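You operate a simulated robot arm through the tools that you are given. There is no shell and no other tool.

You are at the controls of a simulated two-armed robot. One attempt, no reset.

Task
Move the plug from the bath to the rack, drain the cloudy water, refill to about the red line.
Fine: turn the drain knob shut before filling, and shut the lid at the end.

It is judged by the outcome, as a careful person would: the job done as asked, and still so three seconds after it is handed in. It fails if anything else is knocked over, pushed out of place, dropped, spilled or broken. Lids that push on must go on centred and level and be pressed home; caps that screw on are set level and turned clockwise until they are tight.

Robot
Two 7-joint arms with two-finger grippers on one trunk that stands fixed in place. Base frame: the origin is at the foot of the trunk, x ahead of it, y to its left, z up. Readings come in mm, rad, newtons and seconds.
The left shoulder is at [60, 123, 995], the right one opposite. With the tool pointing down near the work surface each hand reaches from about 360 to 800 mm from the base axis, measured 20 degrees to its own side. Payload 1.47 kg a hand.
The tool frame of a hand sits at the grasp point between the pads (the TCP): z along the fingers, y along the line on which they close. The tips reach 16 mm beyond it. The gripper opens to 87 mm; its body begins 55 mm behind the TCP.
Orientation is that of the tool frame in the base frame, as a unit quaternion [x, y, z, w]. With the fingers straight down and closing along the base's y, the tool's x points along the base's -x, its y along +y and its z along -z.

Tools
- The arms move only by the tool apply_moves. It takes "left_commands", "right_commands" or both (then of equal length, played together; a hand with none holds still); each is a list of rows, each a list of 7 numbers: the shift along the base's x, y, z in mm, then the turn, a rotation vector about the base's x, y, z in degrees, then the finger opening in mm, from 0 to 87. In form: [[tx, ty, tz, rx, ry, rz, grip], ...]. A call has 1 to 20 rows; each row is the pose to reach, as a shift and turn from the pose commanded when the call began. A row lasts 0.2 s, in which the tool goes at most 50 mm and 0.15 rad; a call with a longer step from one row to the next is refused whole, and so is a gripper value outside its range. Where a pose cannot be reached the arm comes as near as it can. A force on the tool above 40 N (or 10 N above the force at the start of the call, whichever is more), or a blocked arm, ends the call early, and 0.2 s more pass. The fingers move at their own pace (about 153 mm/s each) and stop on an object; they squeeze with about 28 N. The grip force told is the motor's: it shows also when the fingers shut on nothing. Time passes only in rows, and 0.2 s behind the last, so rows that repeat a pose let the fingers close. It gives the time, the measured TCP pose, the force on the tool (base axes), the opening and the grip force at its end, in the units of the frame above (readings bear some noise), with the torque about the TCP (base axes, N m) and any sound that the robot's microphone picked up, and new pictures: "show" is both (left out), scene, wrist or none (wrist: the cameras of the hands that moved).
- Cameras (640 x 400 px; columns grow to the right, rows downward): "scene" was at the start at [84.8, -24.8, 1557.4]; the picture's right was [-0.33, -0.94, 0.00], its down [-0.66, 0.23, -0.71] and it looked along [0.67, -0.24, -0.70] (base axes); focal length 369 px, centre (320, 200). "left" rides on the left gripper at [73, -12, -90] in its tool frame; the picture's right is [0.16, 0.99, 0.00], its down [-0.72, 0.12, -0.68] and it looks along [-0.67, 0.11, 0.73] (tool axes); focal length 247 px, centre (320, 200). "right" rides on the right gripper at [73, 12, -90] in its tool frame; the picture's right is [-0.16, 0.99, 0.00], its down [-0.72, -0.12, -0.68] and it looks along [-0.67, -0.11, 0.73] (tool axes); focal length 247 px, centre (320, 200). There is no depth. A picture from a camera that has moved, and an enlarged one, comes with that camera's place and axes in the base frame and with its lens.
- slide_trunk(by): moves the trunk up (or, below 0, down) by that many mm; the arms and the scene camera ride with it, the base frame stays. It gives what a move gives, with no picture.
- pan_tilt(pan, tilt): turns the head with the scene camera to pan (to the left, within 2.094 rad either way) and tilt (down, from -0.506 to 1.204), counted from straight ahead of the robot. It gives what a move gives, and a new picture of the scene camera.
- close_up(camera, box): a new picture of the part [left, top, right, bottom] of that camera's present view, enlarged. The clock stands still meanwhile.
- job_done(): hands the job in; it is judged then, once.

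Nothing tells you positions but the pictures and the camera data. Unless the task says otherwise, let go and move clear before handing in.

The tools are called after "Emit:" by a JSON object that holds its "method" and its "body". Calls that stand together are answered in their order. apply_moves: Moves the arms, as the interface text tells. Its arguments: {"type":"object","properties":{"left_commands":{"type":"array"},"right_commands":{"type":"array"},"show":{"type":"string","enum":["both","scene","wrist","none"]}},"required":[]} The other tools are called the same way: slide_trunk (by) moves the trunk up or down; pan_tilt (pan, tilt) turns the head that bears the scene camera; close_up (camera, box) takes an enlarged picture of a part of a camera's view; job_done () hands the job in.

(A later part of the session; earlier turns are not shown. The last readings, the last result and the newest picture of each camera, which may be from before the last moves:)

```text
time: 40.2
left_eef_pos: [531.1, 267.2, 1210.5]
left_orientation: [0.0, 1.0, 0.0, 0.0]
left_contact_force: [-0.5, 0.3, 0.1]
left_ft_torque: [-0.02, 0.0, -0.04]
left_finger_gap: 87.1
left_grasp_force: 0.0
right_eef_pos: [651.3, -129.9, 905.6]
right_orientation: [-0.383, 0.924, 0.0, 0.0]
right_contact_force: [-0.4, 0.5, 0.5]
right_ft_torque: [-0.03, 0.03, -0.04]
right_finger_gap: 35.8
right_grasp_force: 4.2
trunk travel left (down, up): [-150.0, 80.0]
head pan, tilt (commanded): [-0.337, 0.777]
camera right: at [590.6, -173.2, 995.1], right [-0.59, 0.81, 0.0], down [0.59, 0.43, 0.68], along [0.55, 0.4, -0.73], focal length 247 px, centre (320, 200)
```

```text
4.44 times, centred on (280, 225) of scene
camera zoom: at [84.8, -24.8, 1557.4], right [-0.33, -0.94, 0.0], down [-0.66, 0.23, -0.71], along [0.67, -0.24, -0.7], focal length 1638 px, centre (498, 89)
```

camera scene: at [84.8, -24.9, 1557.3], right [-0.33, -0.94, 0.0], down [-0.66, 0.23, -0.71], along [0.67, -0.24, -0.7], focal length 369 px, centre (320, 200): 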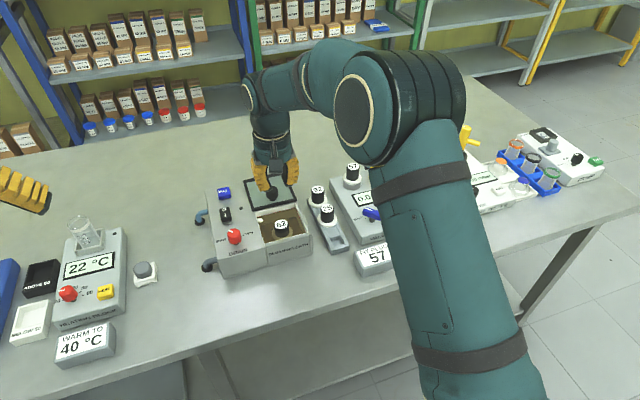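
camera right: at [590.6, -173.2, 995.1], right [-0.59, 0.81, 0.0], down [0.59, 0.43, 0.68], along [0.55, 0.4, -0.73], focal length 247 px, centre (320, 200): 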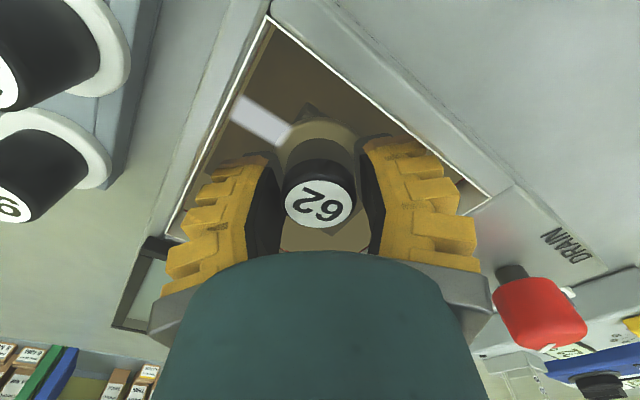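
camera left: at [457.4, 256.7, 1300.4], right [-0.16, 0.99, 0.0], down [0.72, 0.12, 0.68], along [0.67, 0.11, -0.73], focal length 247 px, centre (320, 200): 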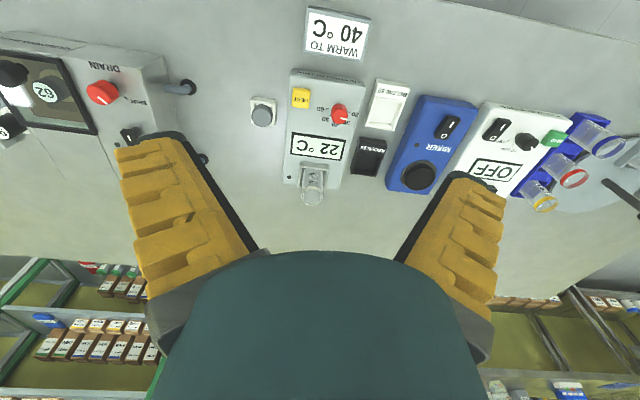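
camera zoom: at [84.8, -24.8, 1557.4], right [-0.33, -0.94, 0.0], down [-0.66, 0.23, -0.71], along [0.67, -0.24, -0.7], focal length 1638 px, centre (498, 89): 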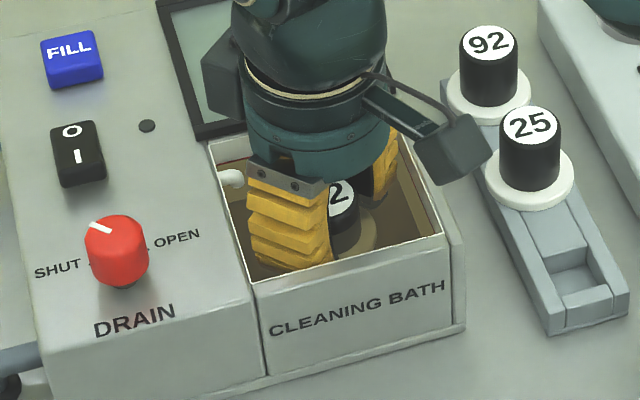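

In place with no contact. Closing on the handle now.

Emit:
{"method": "apply_moves", "body": {"right_commands": [[0, 0, 0, 0, 0, 0, 24], [0, 0, 0, 0, 0, 0, 15], [0, 0, 0, 0, 0, 0, 5], [0, 0, 0, 0, 0, 0, 5], [0, 0, 0, 0, 0, 0, 5]], "show": "wrist"}}

Emit:
{"method": "close_up", "body": {"camera": "right", "box": [160, 60, 480, 260]}}

```text
time: 41.4
left_eef_pos: [529.1, 268.1, 1210.4]
left_orientation: [0.0, 1.0, 0.0, 0.0]
left_contact_force: [0.4, 0.0, 0.3]
left_ft_torque: [0.02, -0.01, 0.03]
left_finger_gap: 87.0
left_grasp_force: 0.0
right_eef_pos: [651.0, -130.4, 906.9]
right_orientation: [-0.383, 0.924, 0.0, 0.001]
right_contact_force: [4.0, 1.2, 10.3]
right_ft_torque: [0.13, -0.16, 0.01]
right_finger_gap: 25.4
right_grasp_force: 28.2
trunk travel left (down, up): [-150.0, 80.0]
head pan, tilt (commanded): [-0.337, 0.777]
camera right: at [590.6, -172.8, 995.8], right [-0.59, 0.81, 0.0], down [0.59, 0.43, 0.68], along [0.55, 0.4, -0.73], focal length 247 px, centre (320, 200)
```

right: 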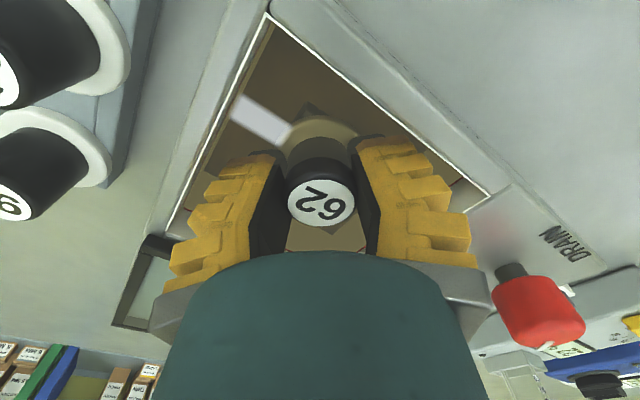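

```text
2.00 times, centred on (320, 160) of right
camera zoom: at [590.6, -172.8, 995.8], right [-0.59, 0.81, 0.0], down [0.59, 0.43, 0.68], along [0.55, 0.4, -0.73], focal length 494 px, centre (320, 280)
```

zoom: 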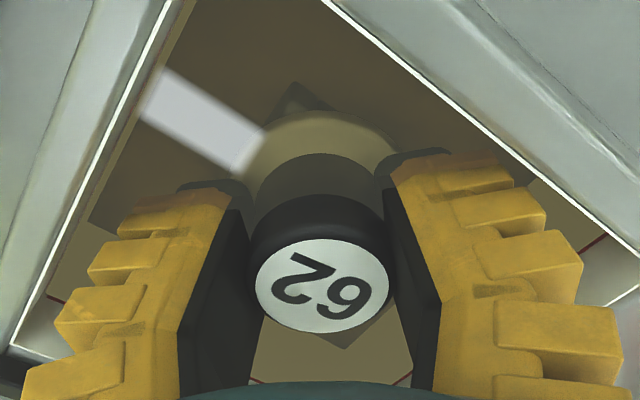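

Emit:
{"method": "apply_moves", "body": {"right_commands": [[0, 0, 2, 0, 0, 0, 0], [0, 0, 4, 0, 0, 0, 0], [0, 0, 6, 0, 0, 0, 0]], "show": "wrist"}}

Emit:
{"method": "close_up", "body": {"camera": "right", "box": [160, 60, 480, 260]}}

```text
time: 42.2
left_eef_pos: [530.3, 266.7, 1209.7]
left_orientation: [-0.001, 1.0, 0.0, 0.0]
left_contact_force: [0.1, 0.5, -0.6]
left_ft_torque: [0.0, 0.0, -0.01]
left_finger_gap: 86.8
left_grasp_force: 0.0
right_eef_pos: [650.9, -130.2, 911.1]
right_orientation: [-0.383, 0.924, 0.0, -0.001]
right_contact_force: [4.8, -1.5, -1.4]
right_ft_torque: [-0.02, -0.18, 0.01]
right_finger_gap: 23.9
right_grasp_force: 27.7
trunk travel left (down, up): [-150.0, 80.0]
head pan, tilt (commanded): [-0.337, 0.777]
camera right: at [590.8, -173.4, 1000.5], right [-0.59, 0.81, 0.0], down [0.59, 0.43, 0.68], along [0.55, 0.4, -0.73], focal length 247 px, centre (320, 200)
```

right: 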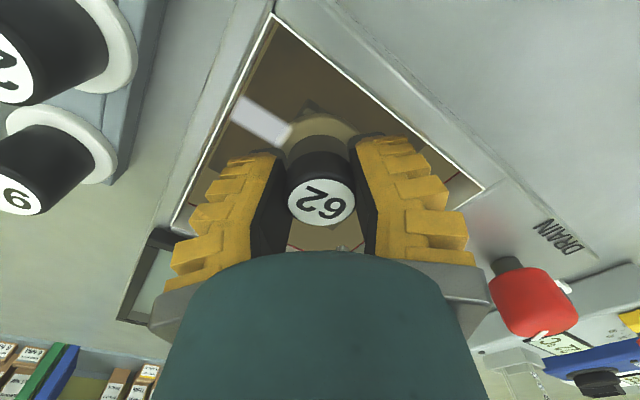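

```text
2.00 times, centred on (320, 160) of right
camera zoom: at [590.8, -173.4, 1000.5], right [-0.59, 0.81, 0.0], down [0.59, 0.43, 0.68], along [0.55, 0.4, -0.73], focal length 494 px, centre (320, 280)
```

zoom: 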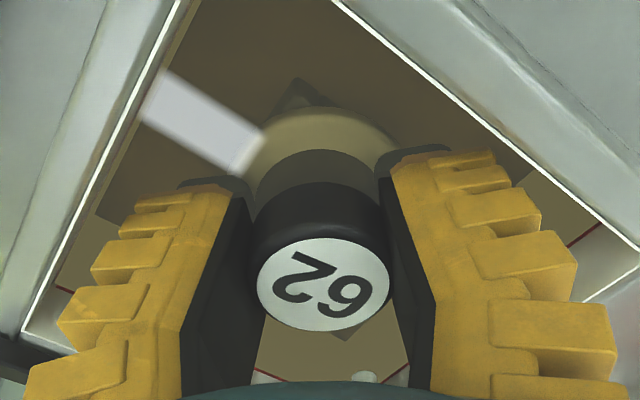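

The plug is rising with the hand this time. Continuing up steadily.

Emit:
{"method": "apply_moves", "body": {"right_commands": [[0, 0, 3, 0, 0, 0, 0], [0, 0, 6, 0, 0, 0, 0], [0, 0, 9, 0, 0, 0, 0], [0, 0, 12, 0, 0, 0, 0], [0, 0, 15, 0, 0, 0, 0], [0, 0, 18, 0, 0, 0, 0]], "show": "wrist"}}

Emit:
{"method": "close_up", "body": {"camera": "right", "box": [160, 60, 480, 260]}}

Emit:
{"method": "close_up", "body": {"camera": "scene", "box": [240, 180, 320, 270]}}

```text
time: 43.6
left_eef_pos: [529.1, 268.4, 1209.5]
left_orientation: [0.0, 1.0, 0.0, 0.0]
left_contact_force: [0.2, -0.2, 0.0]
left_ft_torque: [-0.01, -0.02, 0.01]
left_finger_gap: 87.2
left_grasp_force: 0.1
right_eef_pos: [651.0, -131.3, 930.9]
right_orientation: [-0.382, 0.924, -0.001, 0.0]
right_contact_force: [-1.0, -0.2, 0.1]
right_ft_torque: [0.0, -0.01, 0.01]
right_finger_gap: 23.5
right_grasp_force: 27.9
trunk travel left (down, up): [-150.0, 80.0]
head pan, tilt (commanded): [-0.337, 0.777]
camera right: at [590.4, -172.8, 1019.6], right [-0.59, 0.81, 0.0], down [0.59, 0.43, 0.68], along [0.55, 0.4, -0.73], focal length 247 px, centre (320, 200)
```

right: 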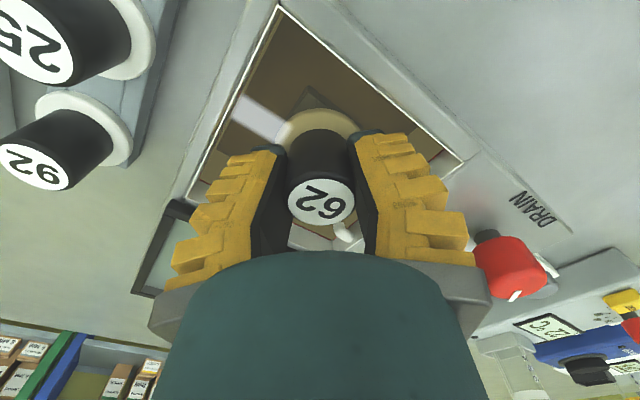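

```text
2.00 times, centred on (320, 160) of right
camera zoom: at [590.4, -172.8, 1019.6], right [-0.59, 0.81, 0.0], down [0.59, 0.43, 0.68], along [0.55, 0.4, -0.73], focal length 494 px, centre (320, 280)
```

zoom: 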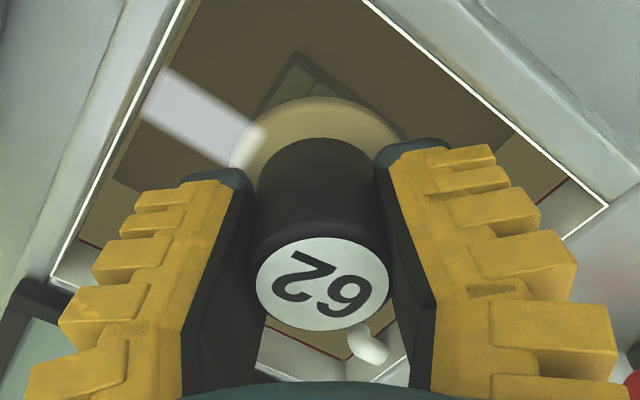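

```text
4.44 times, centred on (280, 225) of scene
camera zoom: at [84.8, -24.8, 1557.4], right [-0.33, -0.94, 0.0], down [-0.66, 0.23, -0.71], along [0.67, -0.24, -0.7], focal length 1638 px, centre (498, 89)
```

zoom: 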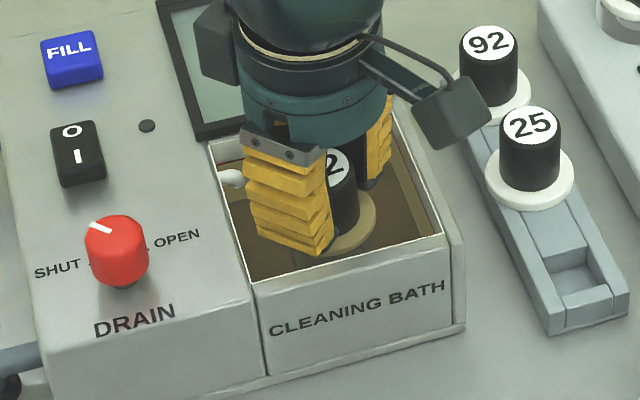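

The plug is free and held upright. Raising it well clear of the rim.

Emit:
{"method": "apply_moves", "body": {"right_commands": [[0, 0, 8, 0, 0, 0, 0], [0, 0, 18, 0, 0, 0, 0], [0, 0, 28, 0, 0, 0, 0], [0, 0, 38, 0, 0, 0, 0], [0, 0, 48, 0, 0, 0, 0], [0, 0, 58, 0, 0, 0, 0], [0, 0, 68, 0, 0, 0, 0], [0, 0, 78, 0, 0, 0, 0], [0, 0, 88, 0, 0, 0, 0], [0, 0, 98, 0, 0, 0, 0], [0, 0, 104, 0, 0, 0, 0], [0, 0, 104, 0, 0, 0, 0]]}}

Emit:
{"method": "close_up", "body": {"camera": "scene", "box": [220, 130, 360, 270]}}

Emit:
{"method": "close_up", "body": {"camera": "right", "box": [160, 60, 480, 260]}}

```text
time: 46.2
left_eef_pos: [530.3, 268.0, 1210.8]
left_orientation: [0.0, 1.0, 0.0, -0.001]
left_contact_force: [-0.1, 0.3, -0.5]
left_ft_torque: [-0.01, -0.01, 0.01]
left_finger_gap: 86.7
left_grasp_force: 0.1
right_eef_pos: [651.4, -131.7, 1033.9]
right_orientation: [-0.382, 0.924, 0.001, 0.0]
right_contact_force: [0.2, 0.1, -1.2]
right_ft_torque: [0.01, -0.01, 0.01]
right_finger_gap: 23.0
right_grasp_force: 27.3
trunk travel left (down, up): [-150.0, 80.0]
head pan, tilt (commanded): [-0.337, 0.777]
camera scene: at [84.9, -24.8, 1557.3], right [-0.33, -0.94, 0.0], down [-0.66, 0.23, -0.71], along [0.67, -0.24, -0.7], focal length 369 px, centre (320, 200)
camera right: at [590.9, -173.5, 1123.4], right [-0.59, 0.81, 0.0], down [0.59, 0.43, 0.68], along [0.55, 0.4, -0.73], focal length 247 px, centre (320, 200)
```

scene: 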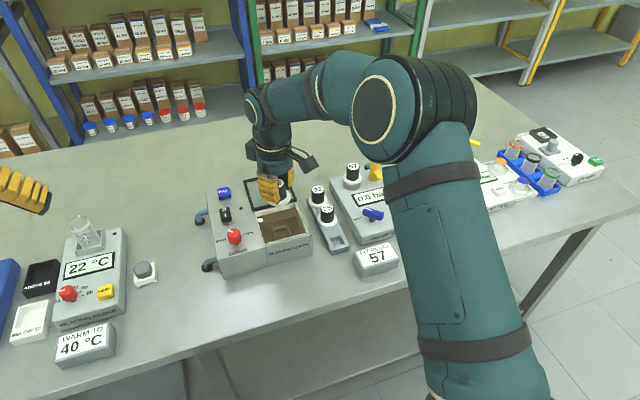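
right: 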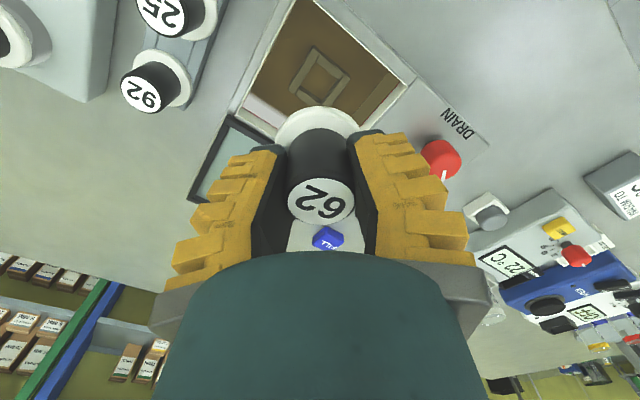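

```text
2.86 times, centred on (290, 200) of scene
camera zoom: at [84.9, -24.8, 1557.3], right [-0.33, -0.94, 0.0], down [-0.66, 0.23, -0.71], along [0.67, -0.24, -0.7], focal length 1053 px, centre (406, 200)
```

zoom: 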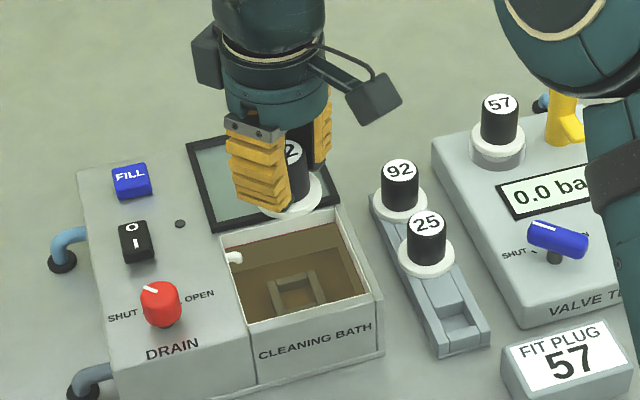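

```text
2.00 times, centred on (320, 160) of right
camera zoom: at [590.9, -173.5, 1123.4], right [-0.59, 0.81, 0.0], down [0.59, 0.43, 0.68], along [0.55, 0.4, -0.73], focal length 494 px, centre (320, 280)
```

zoom: 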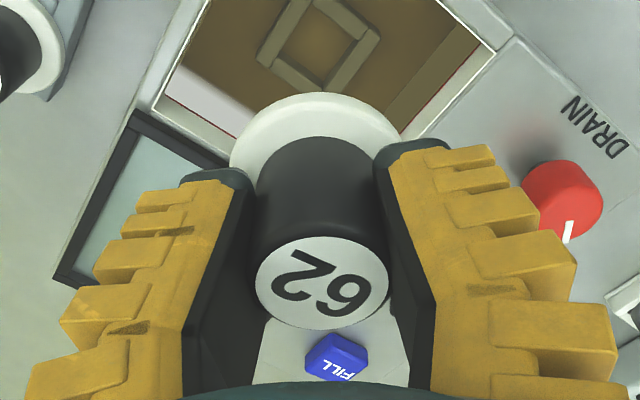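

Plug held securely and upright. Now I need the rack's empty slot precisely; I'll zoom in on the rack from the scene camera.

Emit:
{"method": "close_up", "body": {"camera": "scene", "box": [300, 180, 360, 260]}}

Emit:
{"method": "close_up", "body": {"camera": "left", "box": [0, 0, 120, 200]}}

```text
5.00 times, centred on (330, 220) of scene
camera zoom: at [84.9, -24.8, 1557.3], right [-0.33, -0.94, 0.0], down [-0.66, 0.23, -0.71], along [0.67, -0.24, -0.7], focal length 1843 px, centre (270, 100)
```

zoom: 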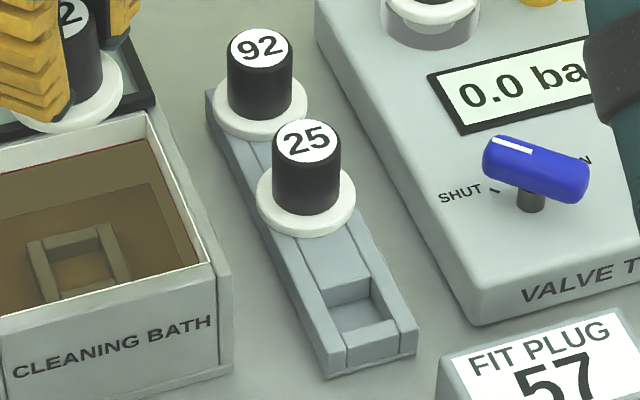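

```text
2.00 times, centred on (60, 100) of left
camera zoom: at [456.8, 255.9, 1300.8], right [-0.16, 0.99, 0.0], down [0.72, 0.12, 0.68], along [0.67, 0.11, -0.73], focal length 494 px, centre (840, 400)
```

zoom: 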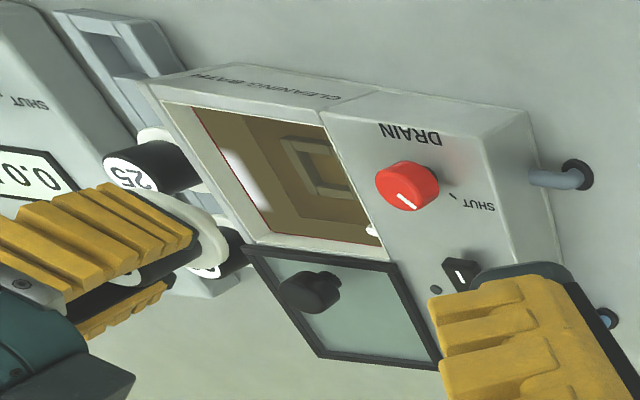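

The rack's empty slot is a square pocket between its rails, like the seat in the bath. I'll carry the plug, keeping its orientation, over near the slot and look from the wrist camera.

Emit:
{"method": "apply_moves", "body": {"right_commands": [[-5, -20, 2, 0, 0, 0, 0], [-10, -40, 4, 0, 0, 0, 0], [-15, -60, 6, 0, 0, 0, 0], [-20, -80, 6, 0, 0, 0, 0], [-25, -100, 6, 0, 0, 0, 0], [-30, -119, 6, 0, 0, 0, 0], [-30, -119, 6, 0, 0, 0, 0], [-30, -119, 6, 0, 0, 0, 0]]}}

Emit:
{"method": "close_up", "body": {"camera": "right", "box": [200, 0, 440, 150]}}

Emit:
{"method": "close_up", "body": {"camera": "scene", "box": [280, 170, 400, 270]}}

```text
time: 48.0
left_eef_pos: [530.2, 266.9, 1210.3]
left_orientation: [-0.001, 1.0, 0.0, -0.001]
left_contact_force: [0.5, 0.7, -0.5]
left_ft_torque: [-0.06, -0.02, 0.02]
left_finger_gap: 87.1
left_grasp_force: 0.0
right_eef_pos: [619.7, -248.7, 1038.4]
right_orientation: [-0.383, 0.924, 0.0, 0.0]
right_contact_force: [-0.1, -0.2, -1.3]
right_ft_torque: [0.01, -0.01, -0.02]
right_finger_gap: 22.9
right_grasp_force: 27.7
trunk travel left (down, up): [-150.0, 80.0]
head pan, tilt (commanded): [-0.337, 0.777]
camera scene: at [84.7, -25.0, 1557.4], right [-0.33, -0.94, 0.0], down [-0.66, 0.23, -0.71], along [0.67, -0.24, -0.7], focal length 369 px, centre (320, 200)
camera right: at [559.3, -291.9, 1128.0], right [-0.59, 0.81, 0.0], down [0.59, 0.43, 0.68], along [0.55, 0.4, -0.73], focal length 247 px, centre (320, 200)
```

scene: 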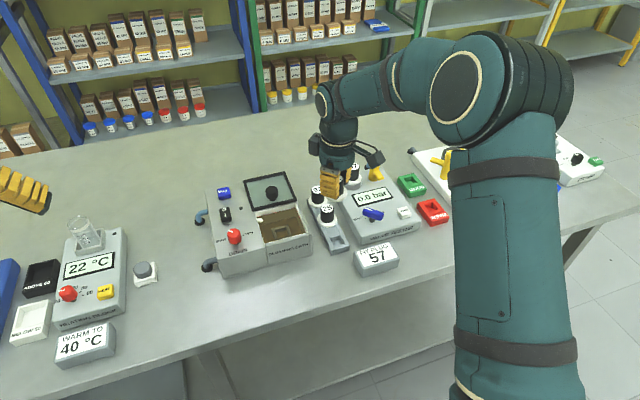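
right: 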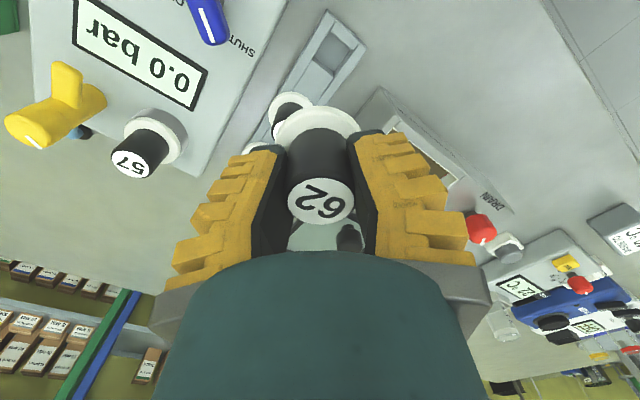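

```text
2.67 times, centred on (320, 75) of right
camera zoom: at [559.3, -291.9, 1128.0], right [-0.59, 0.81, 0.0], down [0.59, 0.43, 0.68], along [0.55, 0.4, -0.73], focal length 659 px, centre (320, 533)
```

zoom: 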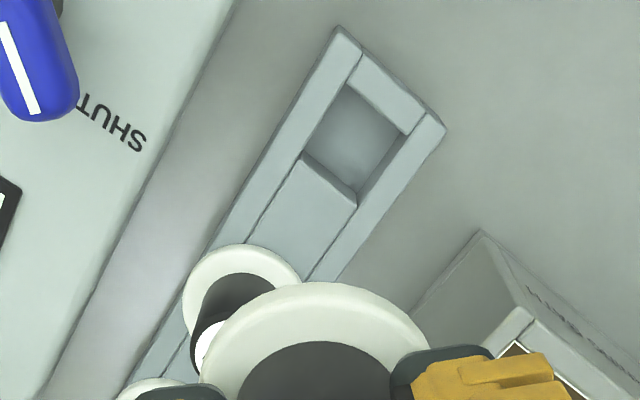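

```text
4.00 times, centred on (340, 220) of scene
camera zoom: at [84.7, -25.0, 1557.4], right [-0.33, -0.94, 0.0], down [-0.66, 0.23, -0.71], along [0.67, -0.24, -0.7], focal length 1475 px, centre (240, 120)
```

zoom: 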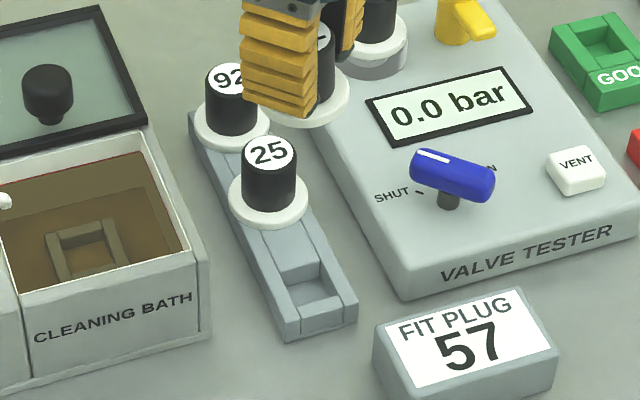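

Emit:
{"method": "close_up", "body": {"camera": "scene", "box": [340, 220, 376, 256]}}

Emit:
{"method": "close_up", "body": {"camera": "scene", "box": [320, 210, 370, 260]}}

Emit:
{"method": "close_up", "body": {"camera": "right", "box": [280, 0, 400, 100]}}

```text
11.11 times, centred on (358, 238) of scene
camera zoom: at [84.7, -25.0, 1557.4], right [-0.33, -0.94, 0.0], down [-0.66, 0.23, -0.71], along [0.67, -0.24, -0.7], focal length 4096 px, centre (-102, -222)
```

zoom: 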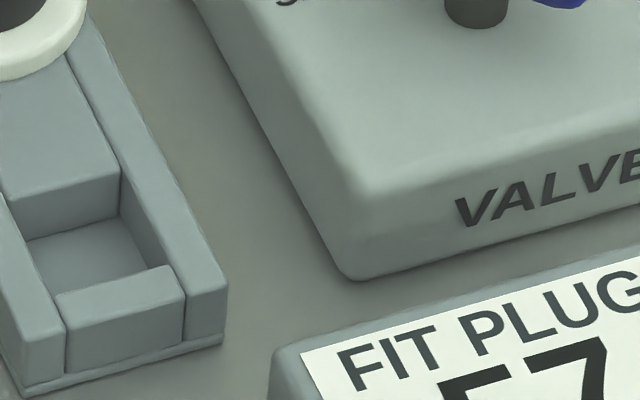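

```text
8.00 times, centred on (345, 235) of scene
camera zoom: at [84.7, -25.0, 1557.4], right [-0.33, -0.94, 0.0], down [-0.66, 0.23, -0.71], along [0.67, -0.24, -0.7], focal length 2949 px, centre (120, -80)
```

zoom: 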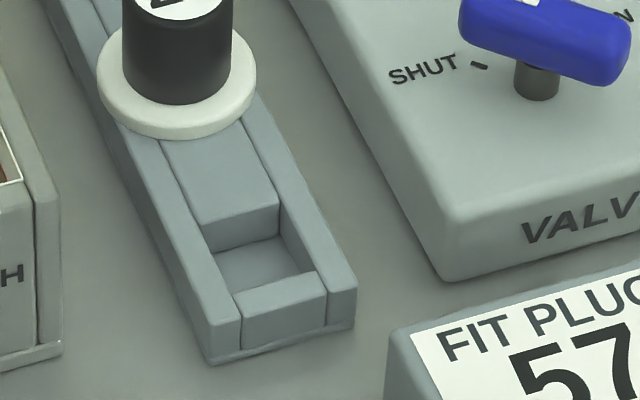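

```text
4.00 times, centred on (340, 50) of right
camera zoom: at [559.3, -291.9, 1128.0], right [-0.59, 0.81, 0.0], down [0.59, 0.43, 0.68], along [0.55, 0.4, -0.73], focal length 988 px, centre (240, 800)
```

zoom: 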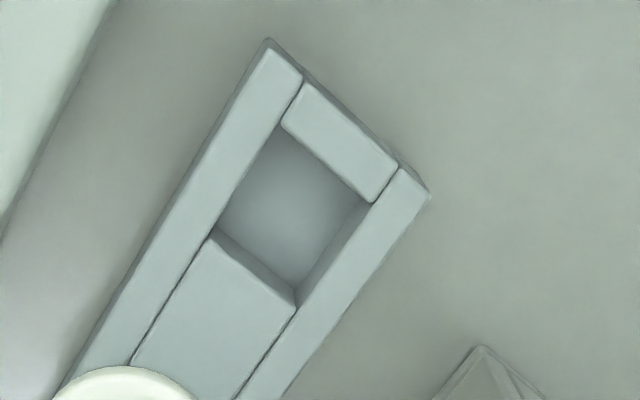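

Refined geometry puts the slot centre at about (599.5, −250), rack top z ≈ 870. I'll move the plug over it and lower to well above the rack, then check alignment.

Emit:
{"method": "apply_moves", "body": {"right_commands": [[-10, -0.5, -10, 0, 0, 0, 0], [-22, -1, -30, 0, 0, 0, 0], [-22, -1, -50, 0, 0, 0, 0], [-22, -1, -70, 0, 0, 0, 0], [-22, -1, -88, 0, 0, 0, 0], [-22, -1, -100, 0, 0, 0, 0], [-22, -1, -106, 0, 0, 0, 0], [-22, -1, -106, 0, 0, 0, 0]]}}

Emit:
{"method": "close_up", "body": {"camera": "scene", "box": [310, 180, 390, 260]}}

Emit:
{"method": "close_up", "body": {"camera": "right", "box": [200, 30, 440, 180]}}

Emit:
{"method": "close_up", "body": {"camera": "left", "box": [0, 0, 120, 100]}}

```text
time: 49.8
left_eef_pos: [529.2, 267.7, 1209.8]
left_orientation: [0.001, 1.0, -0.001, 0.0]
left_contact_force: [-0.9, 0.6, -0.3]
left_ft_torque: [0.02, -0.03, -0.02]
left_finger_gap: 87.0
left_grasp_force: 0.0
right_eef_pos: [598.8, -251.1, 933.4]
right_orientation: [-0.383, 0.924, 0.0, 0.0]
right_contact_force: [-0.4, -0.1, -0.4]
right_ft_torque: [0.01, 0.01, -0.02]
right_finger_gap: 22.4
right_grasp_force: 28.1
trunk travel left (down, up): [-150.0, 80.0]
head pan, tilt (commanded): [-0.337, 0.777]
camera scene: at [84.7, -24.8, 1557.4], right [-0.33, -0.94, 0.0], down [-0.66, 0.23, -0.71], along [0.67, -0.24, -0.7], focal length 369 px, centre (320, 200)
camera right: at [538.3, -292.5, 1022.8], right [-0.59, 0.81, 0.0], down [0.59, 0.43, 0.68], along [0.55, 0.4, -0.73], focal length 247 px, centre (320, 200)
```

scene: 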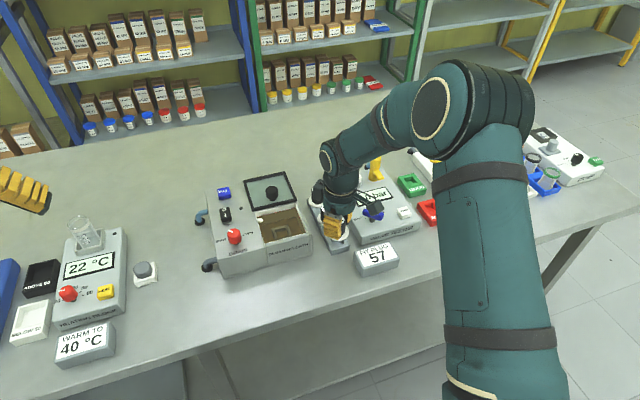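
right: 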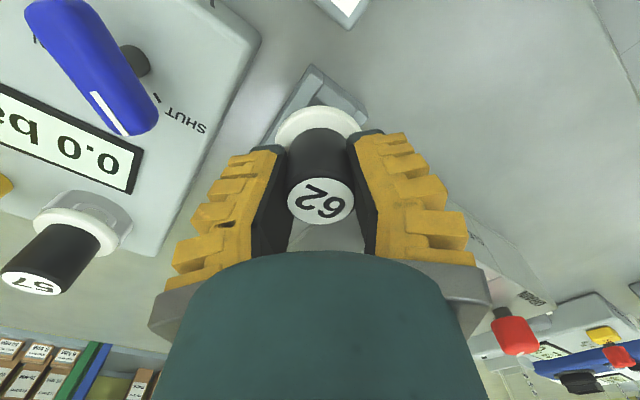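

```text
5.00 times, centred on (350, 220) of scene
camera zoom: at [84.7, -24.8, 1557.4], right [-0.33, -0.94, 0.0], down [-0.66, 0.23, -0.71], along [0.67, -0.24, -0.7], focal length 1843 px, centre (170, 100)
```

zoom: 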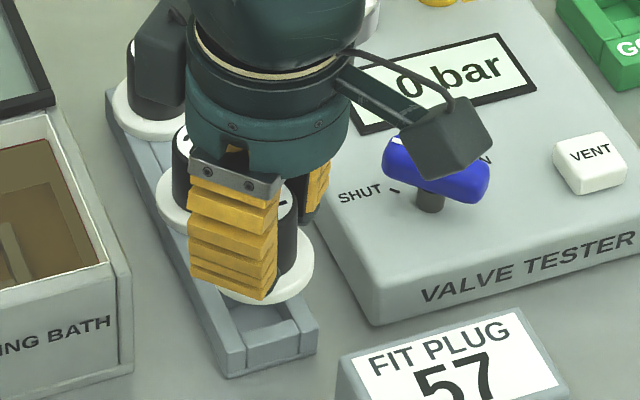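

```text
2.67 times, centred on (320, 105) of right
camera zoom: at [538.3, -292.5, 1022.8], right [-0.59, 0.81, 0.0], down [0.59, 0.43, 0.68], along [0.55, 0.4, -0.73], focal length 659 px, centre (320, 453)
```

zoom: 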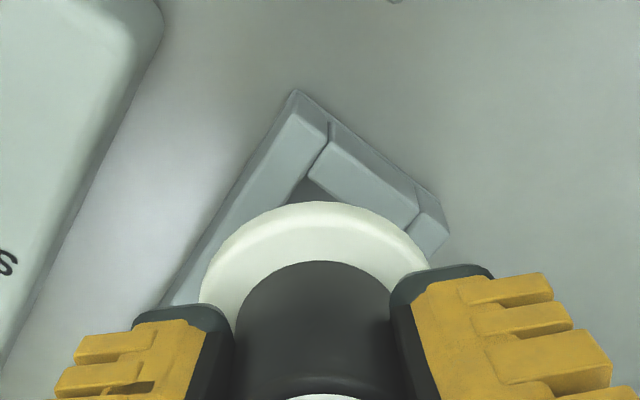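

```text
4.00 times, centred on (60, 50) of left
camera zoom: at [456.6, 255.8, 1300.9], right [-0.16, 0.99, 0.0], down [0.72, 0.12, 0.68], along [0.67, 0.11, -0.73], focal length 988 px, centre (1360, 800)
```

zoom: 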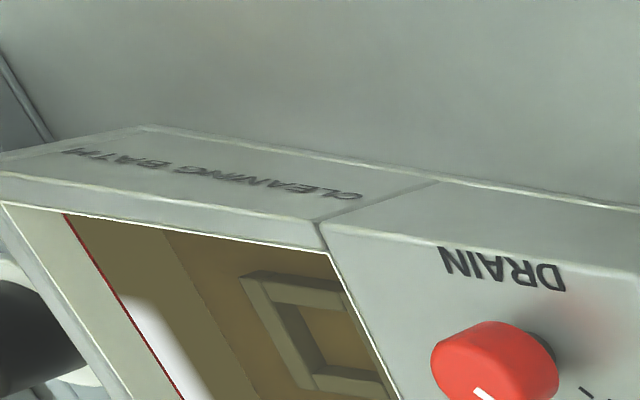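

The plug is nearly over the slot; estimates agree the slot centre is (600.8, −249.9) at z ≈ 868, so I'll shift by about (+1.6, +1.0) mm and come down slowly, checking force.

Emit:
{"method": "apply_moves", "body": {"right_commands": [[0.8, 0.5, -3, 0, 0, 0, 0], [1.6, 1, -6, 0, 0, 0, 0], [1.6, 1, -9, 0, 0, 0, 0], [1.6, 1, -11, 0, 0, 0, 0], [1.6, 1, -11, 0, 0, 0, 0]], "show": "wrist"}}

Emit:
{"method": "close_up", "body": {"camera": "right", "box": [240, 50, 400, 150]}}

Emit:
{"method": "close_up", "body": {"camera": "scene", "box": [320, 205, 370, 255]}}

```text
time: 51.0
left_eef_pos: [531.0, 266.8, 1210.7]
left_orientation: [0.0, 1.0, 0.0, 0.0]
left_contact_force: [-0.2, 0.3, 0.5]
left_ft_torque: [0.03, -0.02, -0.02]
left_finger_gap: 87.3
left_grasp_force: 0.0
right_eef_pos: [601.2, -250.5, 922.6]
right_orientation: [-0.383, 0.924, 0.0, 0.001]
right_contact_force: [-0.4, -0.5, -0.2]
right_ft_torque: [-0.02, -0.02, 0.01]
right_finger_gap: 22.4
right_grasp_force: 27.7
trunk travel left (down, up): [-150.0, 80.0]
head pan, tilt (commanded): [-0.337, 0.777]
camera right: at [540.1, -292.7, 1011.6], right [-0.59, 0.81, 0.0], down [0.59, 0.43, 0.68], along [0.55, 0.4, -0.73], focal length 247 px, centre (320, 200)
```

right: 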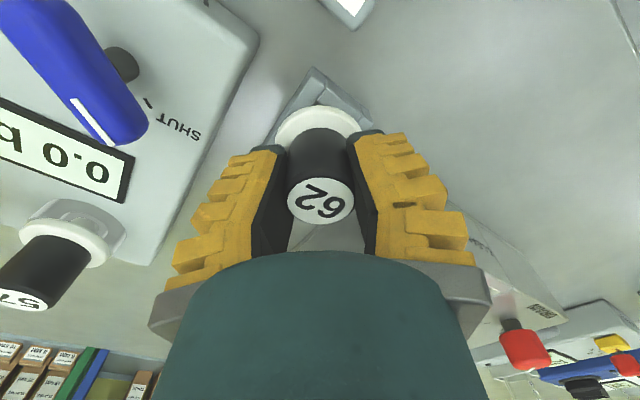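

```text
4.00 times, centred on (320, 100) of right
camera zoom: at [540.1, -292.7, 1011.6], right [-0.59, 0.81, 0.0], down [0.59, 0.43, 0.68], along [0.55, 0.4, -0.73], focal length 988 px, centre (320, 600)
```

zoom: 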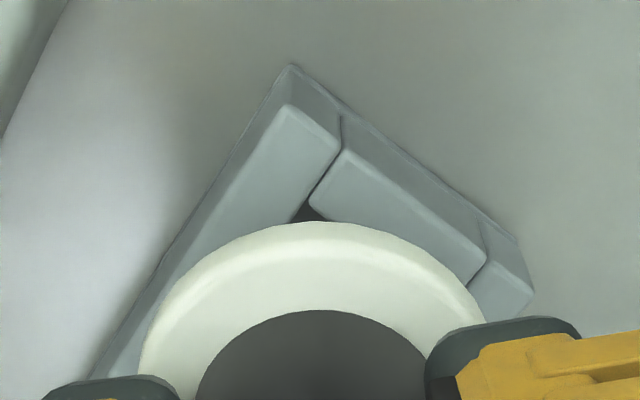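

```text
8.00 times, centred on (345, 230) of scene
camera zoom: at [84.8, -24.8, 1557.4], right [-0.33, -0.94, 0.0], down [-0.66, 0.23, -0.71], along [0.67, -0.24, -0.7], focal length 2949 px, centre (120, -40)
```

zoom: 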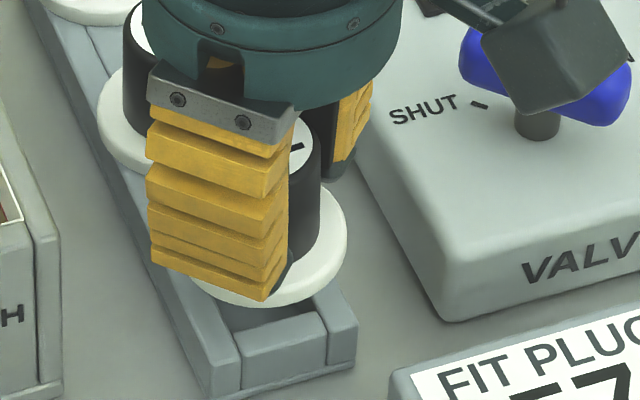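

Emit:
{"method": "apply_moves", "body": {"right_commands": [[-0.3, 0.4, -2, 0, 0, 0, 0], [-0.3, 0.4, -4, 0, 0, 0, 0], [-0.3, 0.4, -6, 0, 0, 0, 0], [-0.3, 0.4, -7, 0, 0, 0, 0], [-0.3, 0.4, -8, 0, 0, 0, 0]], "show": "wrist"}}

Emit:
{"method": "close_up", "body": {"camera": "right", "box": [240, 50, 400, 150]}}

Emit:
{"method": "close_up", "body": {"camera": "scene", "box": [320, 205, 370, 255]}}

```text
time: 52.2
left_eef_pos: [529.7, 267.3, 1210.6]
left_orientation: [0.0, 1.0, 0.0, 0.001]
left_contact_force: [-0.8, -0.5, -0.4]
left_ft_torque: [0.01, 0.0, -0.01]
left_finger_gap: 87.2
left_grasp_force: 0.1
right_eef_pos: [598.8, -249.6, 913.7]
right_orientation: [-0.383, 0.924, 0.0, 0.0]
right_contact_force: [-0.5, -1.1, 0.2]
right_ft_torque: [0.0, -0.01, -0.02]
right_finger_gap: 22.0
right_grasp_force: 27.9
trunk travel left (down, up): [-150.0, 80.0]
head pan, tilt (commanded): [-0.337, 0.777]
camera right: at [538.7, -291.4, 1003.9], right [-0.59, 0.81, 0.0], down [0.59, 0.43, 0.68], along [0.55, 0.4, -0.73], focal length 247 px, centre (320, 200)
```

right: 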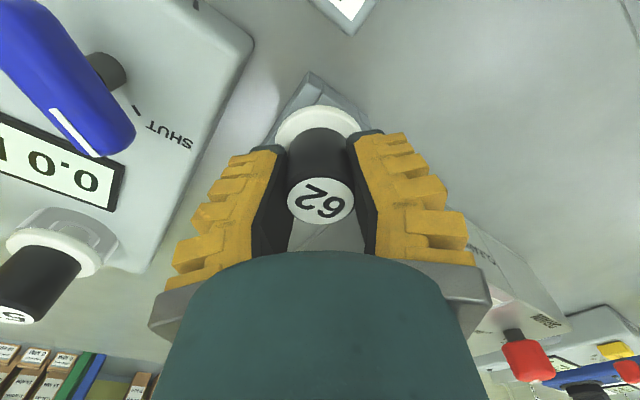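

```text
4.00 times, centred on (320, 100) of right
camera zoom: at [538.7, -291.4, 1003.9], right [-0.59, 0.81, 0.0], down [0.59, 0.43, 0.68], along [0.55, 0.4, -0.73], focal length 988 px, centre (320, 600)
```

zoom: 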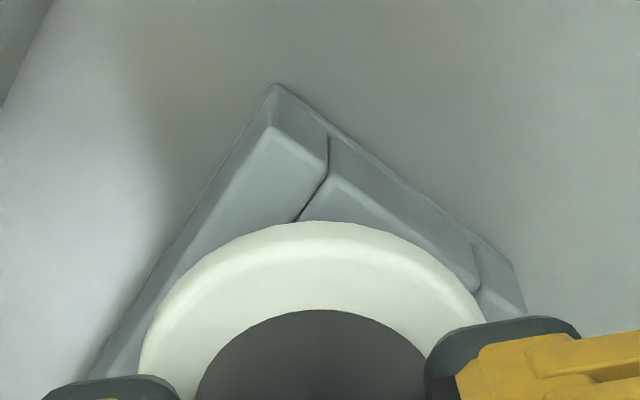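

```text
8.00 times, centred on (345, 230) of scene
camera zoom: at [84.9, -24.8, 1557.3], right [-0.33, -0.94, 0.0], down [-0.66, 0.23, -0.71], along [0.67, -0.24, -0.7], focal length 2949 px, centre (120, -40)
```

zoom: 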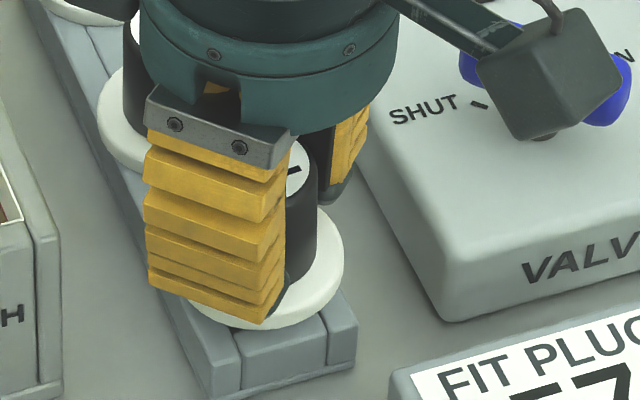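

The flange is aligned with the slot to within about a millimetre. Lowering the last 12 mm slowly.

Emit:
{"method": "apply_moves", "body": {"right_commands": [[0, 0.4, -1, 0, 0, 0, 0], [0, 0.4, -2, 0, 0, 0, 0], [0, 0.4, -3, 0, 0, 0, 0], [0, 0.4, -4, 0, 0, 0, 0], [0, 0.4, -5, 0, 0, 0, 0]], "show": "none"}}

```text
time: 53.4
left_eef_pos: [530.1, 267.0, 1209.9]
left_orientation: [0.0, 1.0, 0.001, 0.0]
left_contact_force: [-0.3, 0.2, -0.2]
left_ft_torque: [0.0, 0.02, -0.01]
left_finger_gap: 86.9
left_grasp_force: 0.0
right_eef_pos: [599.6, -249.3, 910.0]
right_orientation: [-0.383, 0.924, 0.0, 0.0]
right_contact_force: [0.1, 0.4, 0.2]
right_ft_torque: [0.02, -0.01, -0.01]
right_finger_gap: 22.0
right_grasp_force: 28.1
trunk travel left (down, up): [-150.0, 80.0]
head pan, tilt (commanded): [-0.337, 0.777]
```

Emit:
{"method": "apply_moves", "body": {"right_commands": [[0, 0, -1, 0, 0, 0, 0], [0, 0, -2, 0, 0, 0, 0], [0, 0, -3, 0, 0, 0, 0], [0, 0, -3, 0, 0, 0, 0]], "show": "wrist"}}

Emit:
{"method": "close_up", "body": {"camera": "right", "box": [240, 50, 400, 150]}}

Emit:
{"method": "close_up", "body": {"camera": "scene", "box": [320, 205, 370, 255]}}

```text
time: 54.4
left_eef_pos: [529.7, 267.3, 1210.5]
left_orientation: [0.0, 1.0, 0.0, 0.0]
left_contact_force: [0.1, 0.3, -0.6]
left_ft_torque: [0.0, -0.01, -0.01]
left_finger_gap: 86.9
left_grasp_force: 0.1
right_eef_pos: [600.1, -248.8, 905.7]
right_orientation: [-0.382, 0.924, 0.001, 0.0]
right_contact_force: [0.8, -0.2, -0.8]
right_ft_torque: [0.0, -0.03, 0.0]
right_finger_gap: 22.1
right_grasp_force: 28.0
trunk travel left (down, up): [-150.0, 80.0]
head pan, tilt (commanded): [-0.337, 0.777]
camera right: at [539.2, -291.5, 995.9], right [-0.59, 0.81, 0.0], down [0.59, 0.43, 0.68], along [0.55, 0.4, -0.73], focal length 247 px, centre (320, 200)
```

right: 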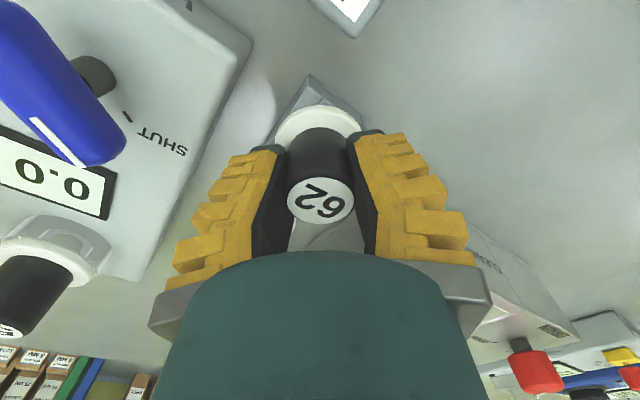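

```text
4.00 times, centred on (320, 100) of right
camera zoom: at [539.2, -291.5, 995.9], right [-0.59, 0.81, 0.0], down [0.59, 0.43, 0.68], along [0.55, 0.4, -0.73], focal length 988 px, centre (320, 600)
```

zoom: 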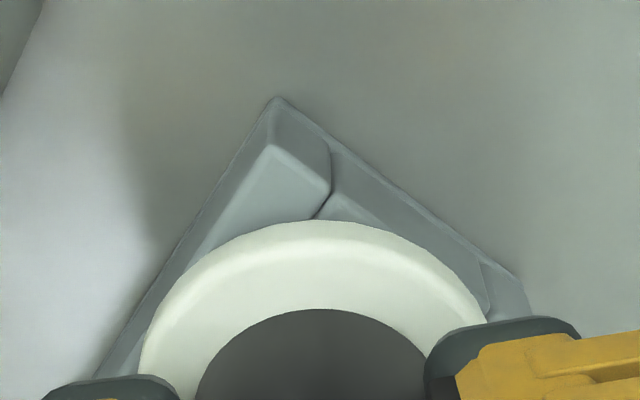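

```text
8.00 times, centred on (345, 230) of scene
camera zoom: at [84.8, -24.8, 1557.4], right [-0.33, -0.94, 0.0], down [-0.66, 0.23, -0.71], along [0.67, -0.24, -0.7], focal length 2949 px, centre (120, -40)
```

zoom: 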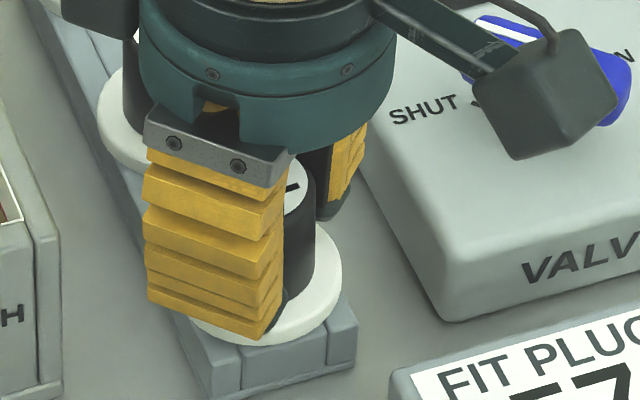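

Emit:
{"method": "apply_moves", "body": {"right_commands": [[0, 0, -1, 0, 0, 0, 0], [0, 0, -2, 0, 0, 0, 0], [0, 0, -3, 0, 0, 0, 0], [0, 0, -3, 0, 0, 0, 0]], "show": "none"}}

Emit:
{"method": "close_up", "body": {"camera": "scene", "box": [320, 205, 370, 255]}}

Emit:
{"method": "close_up", "body": {"camera": "right", "box": [240, 50, 400, 150]}}

```text
time: 55.4
left_eef_pos: [530.2, 266.9, 1209.9]
left_orientation: [0.0, 1.0, 0.001, 0.0]
left_contact_force: [0.4, 0.4, -0.1]
left_ft_torque: [0.01, 0.01, -0.02]
left_finger_gap: 86.9
left_grasp_force: 0.0
right_eef_pos: [599.8, -249.8, 904.1]
right_orientation: [-0.383, 0.924, 0.0, 0.0]
right_contact_force: [0.1, 0.1, 2.8]
right_ft_torque: [0.01, 0.01, -0.02]
right_finger_gap: 21.9
right_grasp_force: 27.7
trunk travel left (down, up): [-150.0, 80.0]
head pan, tilt (commanded): [-0.337, 0.777]
```

```text
8.00 times, centred on (345, 230) of scene
camera zoom: at [84.6, -24.7, 1557.4], right [-0.33, -0.94, 0.0], down [-0.66, 0.23, -0.71], along [0.67, -0.24, -0.7], focal length 2949 px, centre (120, -40)
```

zoom: 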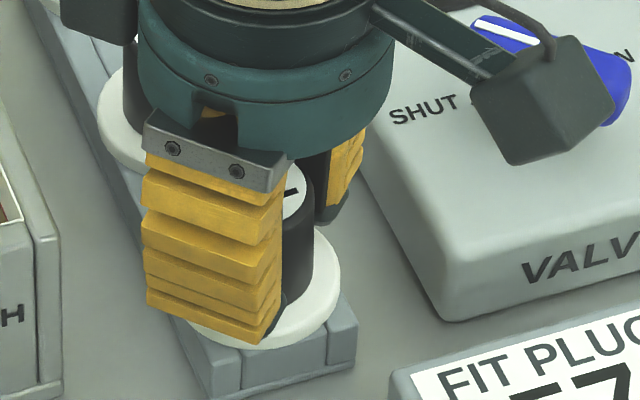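

```text
4.00 times, centred on (320, 100) of right
camera zoom: at [539.9, -291.4, 992.9], right [-0.59, 0.81, 0.0], down [0.59, 0.43, 0.68], along [0.55, 0.4, -0.73], focal length 988 px, centre (320, 600)
```

zoom: 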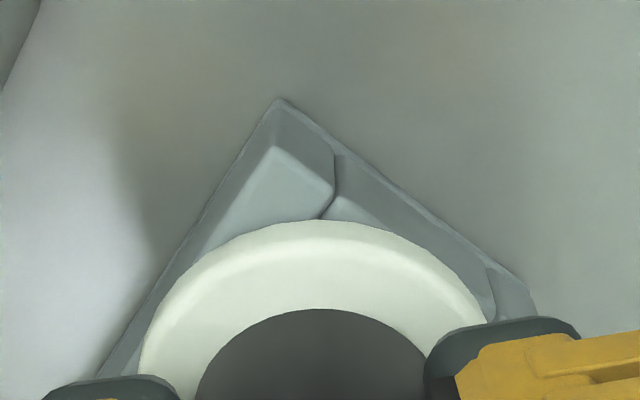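

Light contact (2.8 N) right at the height where the flange should meet the rack. I'll press just a little to confirm it's seated.

Emit:
{"method": "apply_moves", "body": {"right_commands": [[0, 0, -1, 0, 0, 0, 0], [0, 0, -2, 0, 0, 0, 0], [0, 0, -2, 0, 0, 0, 0]], "show": "none"}}

Emit:
{"method": "close_up", "body": {"camera": "scene", "box": [320, 205, 370, 255]}}

Emit:
{"method": "close_up", "body": {"camera": "right", "box": [240, 50, 400, 150]}}

```text
time: 56.2
left_eef_pos: [528.9, 266.4, 1211.2]
left_orientation: [0.0, 1.0, 0.0, 0.001]
left_contact_force: [0.1, 0.0, 0.3]
left_ft_torque: [-0.01, -0.03, 0.0]
left_finger_gap: 87.3
left_grasp_force: 0.1
right_eef_pos: [600.6, -248.9, 903.8]
right_orientation: [-0.382, 0.924, 0.0, 0.002]
right_contact_force: [-0.8, -0.9, 15.0]
right_ft_torque: [0.12, -0.1, 0.0]
right_finger_gap: 22.2
right_grasp_force: 27.9
trunk travel left (down, up): [-150.0, 80.0]
head pan, tilt (commanded): [-0.337, 0.777]
```

```text
8.00 times, centred on (345, 230) of scene
camera zoom: at [83.3, -24.4, 1557.6], right [-0.33, -0.94, 0.0], down [-0.66, 0.23, -0.71], along [0.67, -0.24, -0.7], focal length 2949 px, centre (120, -40)
```

zoom: 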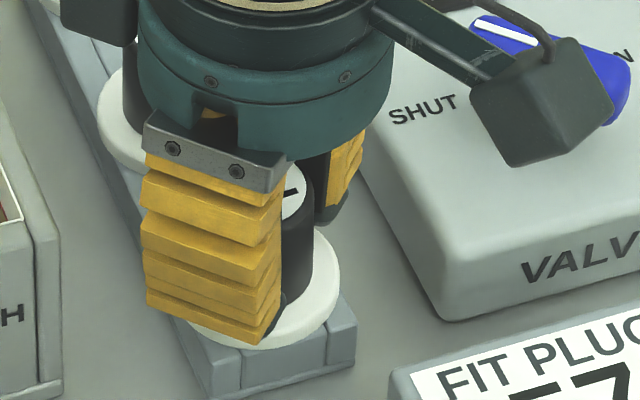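

```text
4.00 times, centred on (320, 100) of right
camera zoom: at [539.7, -291.4, 992.3], right [-0.59, 0.81, 0.0], down [0.59, 0.43, 0.68], along [0.55, 0.4, -0.73], focal length 988 px, centre (320, 600)
```

zoom: 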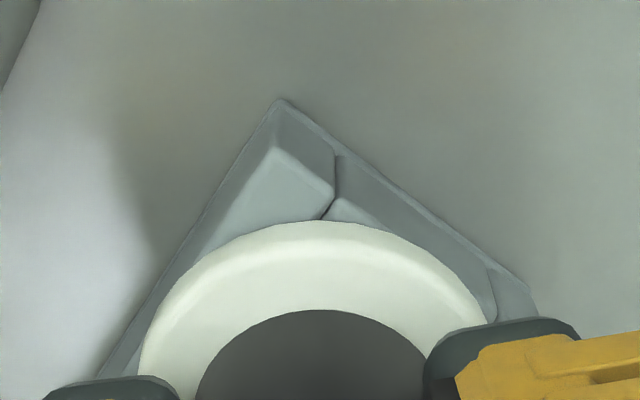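

Firm, stiff contact at 15 N: the plug is seated. I'll ease off the pressure, open gradually, and rise straight up.

Emit:
{"method": "apply_moves", "body": {"right_commands": [[0, 0, 1, 0, 0, 0, 0], [0, 0, 2, 0, 0, 0, 0], [0, 0, 2, 0, 0, 0, 22], [0, 0, 2, 0, 0, 0, 28], [0, 0, 2, 0, 0, 0, 34], [0, 0, 2, 0, 0, 0, 36], [0, 0, 2, 0, 0, 0, 36]], "show": "wrist"}}

Emit:
{"method": "close_up", "body": {"camera": "scene", "box": [320, 205, 370, 255]}}

Emit:
{"method": "close_up", "body": {"camera": "right", "box": [200, 60, 440, 240]}}

```text
time: 57.8
left_eef_pos: [528.4, 267.5, 1210.5]
left_orientation: [0.0, 1.0, 0.0, 0.0]
left_contact_force: [-0.2, 0.5, -0.1]
left_ft_torque: [0.0, 0.01, -0.01]
left_finger_gap: 87.2
left_grasp_force: 0.1
right_eef_pos: [601.6, -248.9, 904.4]
right_orientation: [-0.382, 0.924, 0.001, 0.002]
right_contact_force: [-0.5, -0.2, -0.2]
right_ft_torque: [0.02, -0.01, 0.01]
right_finger_gap: 42.1
right_grasp_force: 4.2
trunk travel left (down, up): [-150.0, 80.0]
head pan, tilt (commanded): [-0.337, 0.777]
camera right: at [540.3, -291.5, 993.0], right [-0.59, 0.81, 0.0], down [0.59, 0.43, 0.68], along [0.55, 0.4, -0.73], focal length 247 px, centre (320, 200)
```

right: 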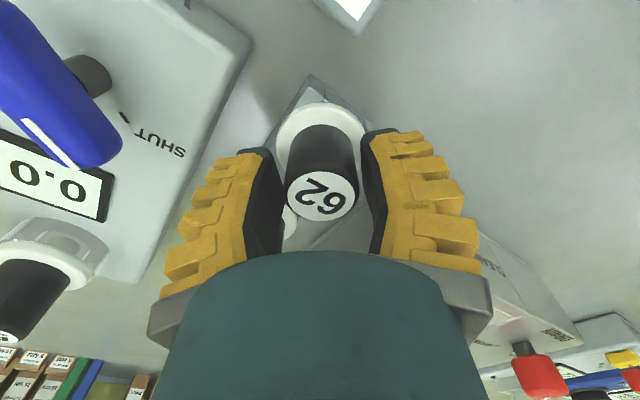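

```text
8.00 times, centred on (345, 230) of scene
camera zoom: at [84.8, -24.8, 1557.4], right [-0.33, -0.94, 0.0], down [-0.66, 0.23, -0.71], along [0.67, -0.24, -0.7], focal length 2949 px, centre (120, -40)
```

zoom: 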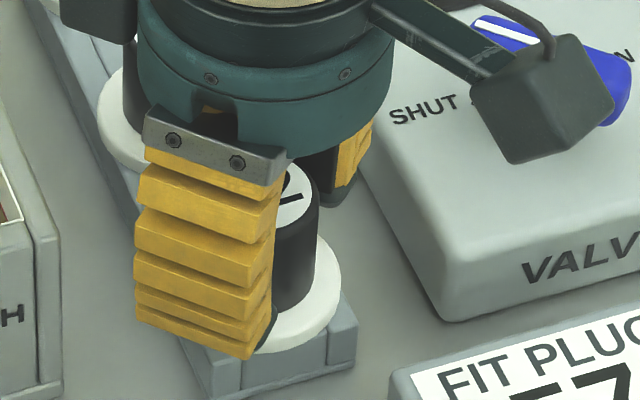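

```text
2.22 times, centred on (320, 150) of right
camera zoom: at [540.3, -291.5, 993.0], right [-0.59, 0.81, 0.0], down [0.59, 0.43, 0.68], along [0.55, 0.4, -0.73], focal length 549 px, centre (320, 311)
```

zoom: 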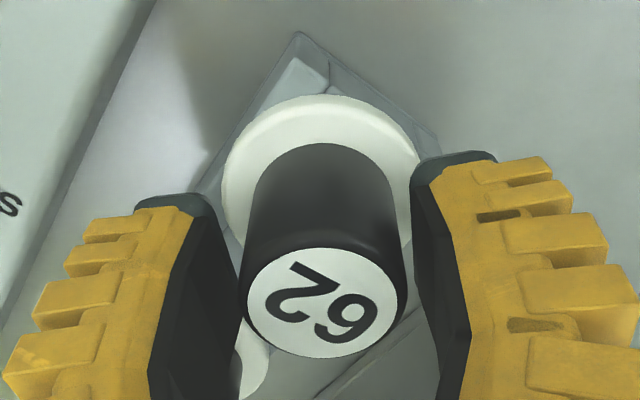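

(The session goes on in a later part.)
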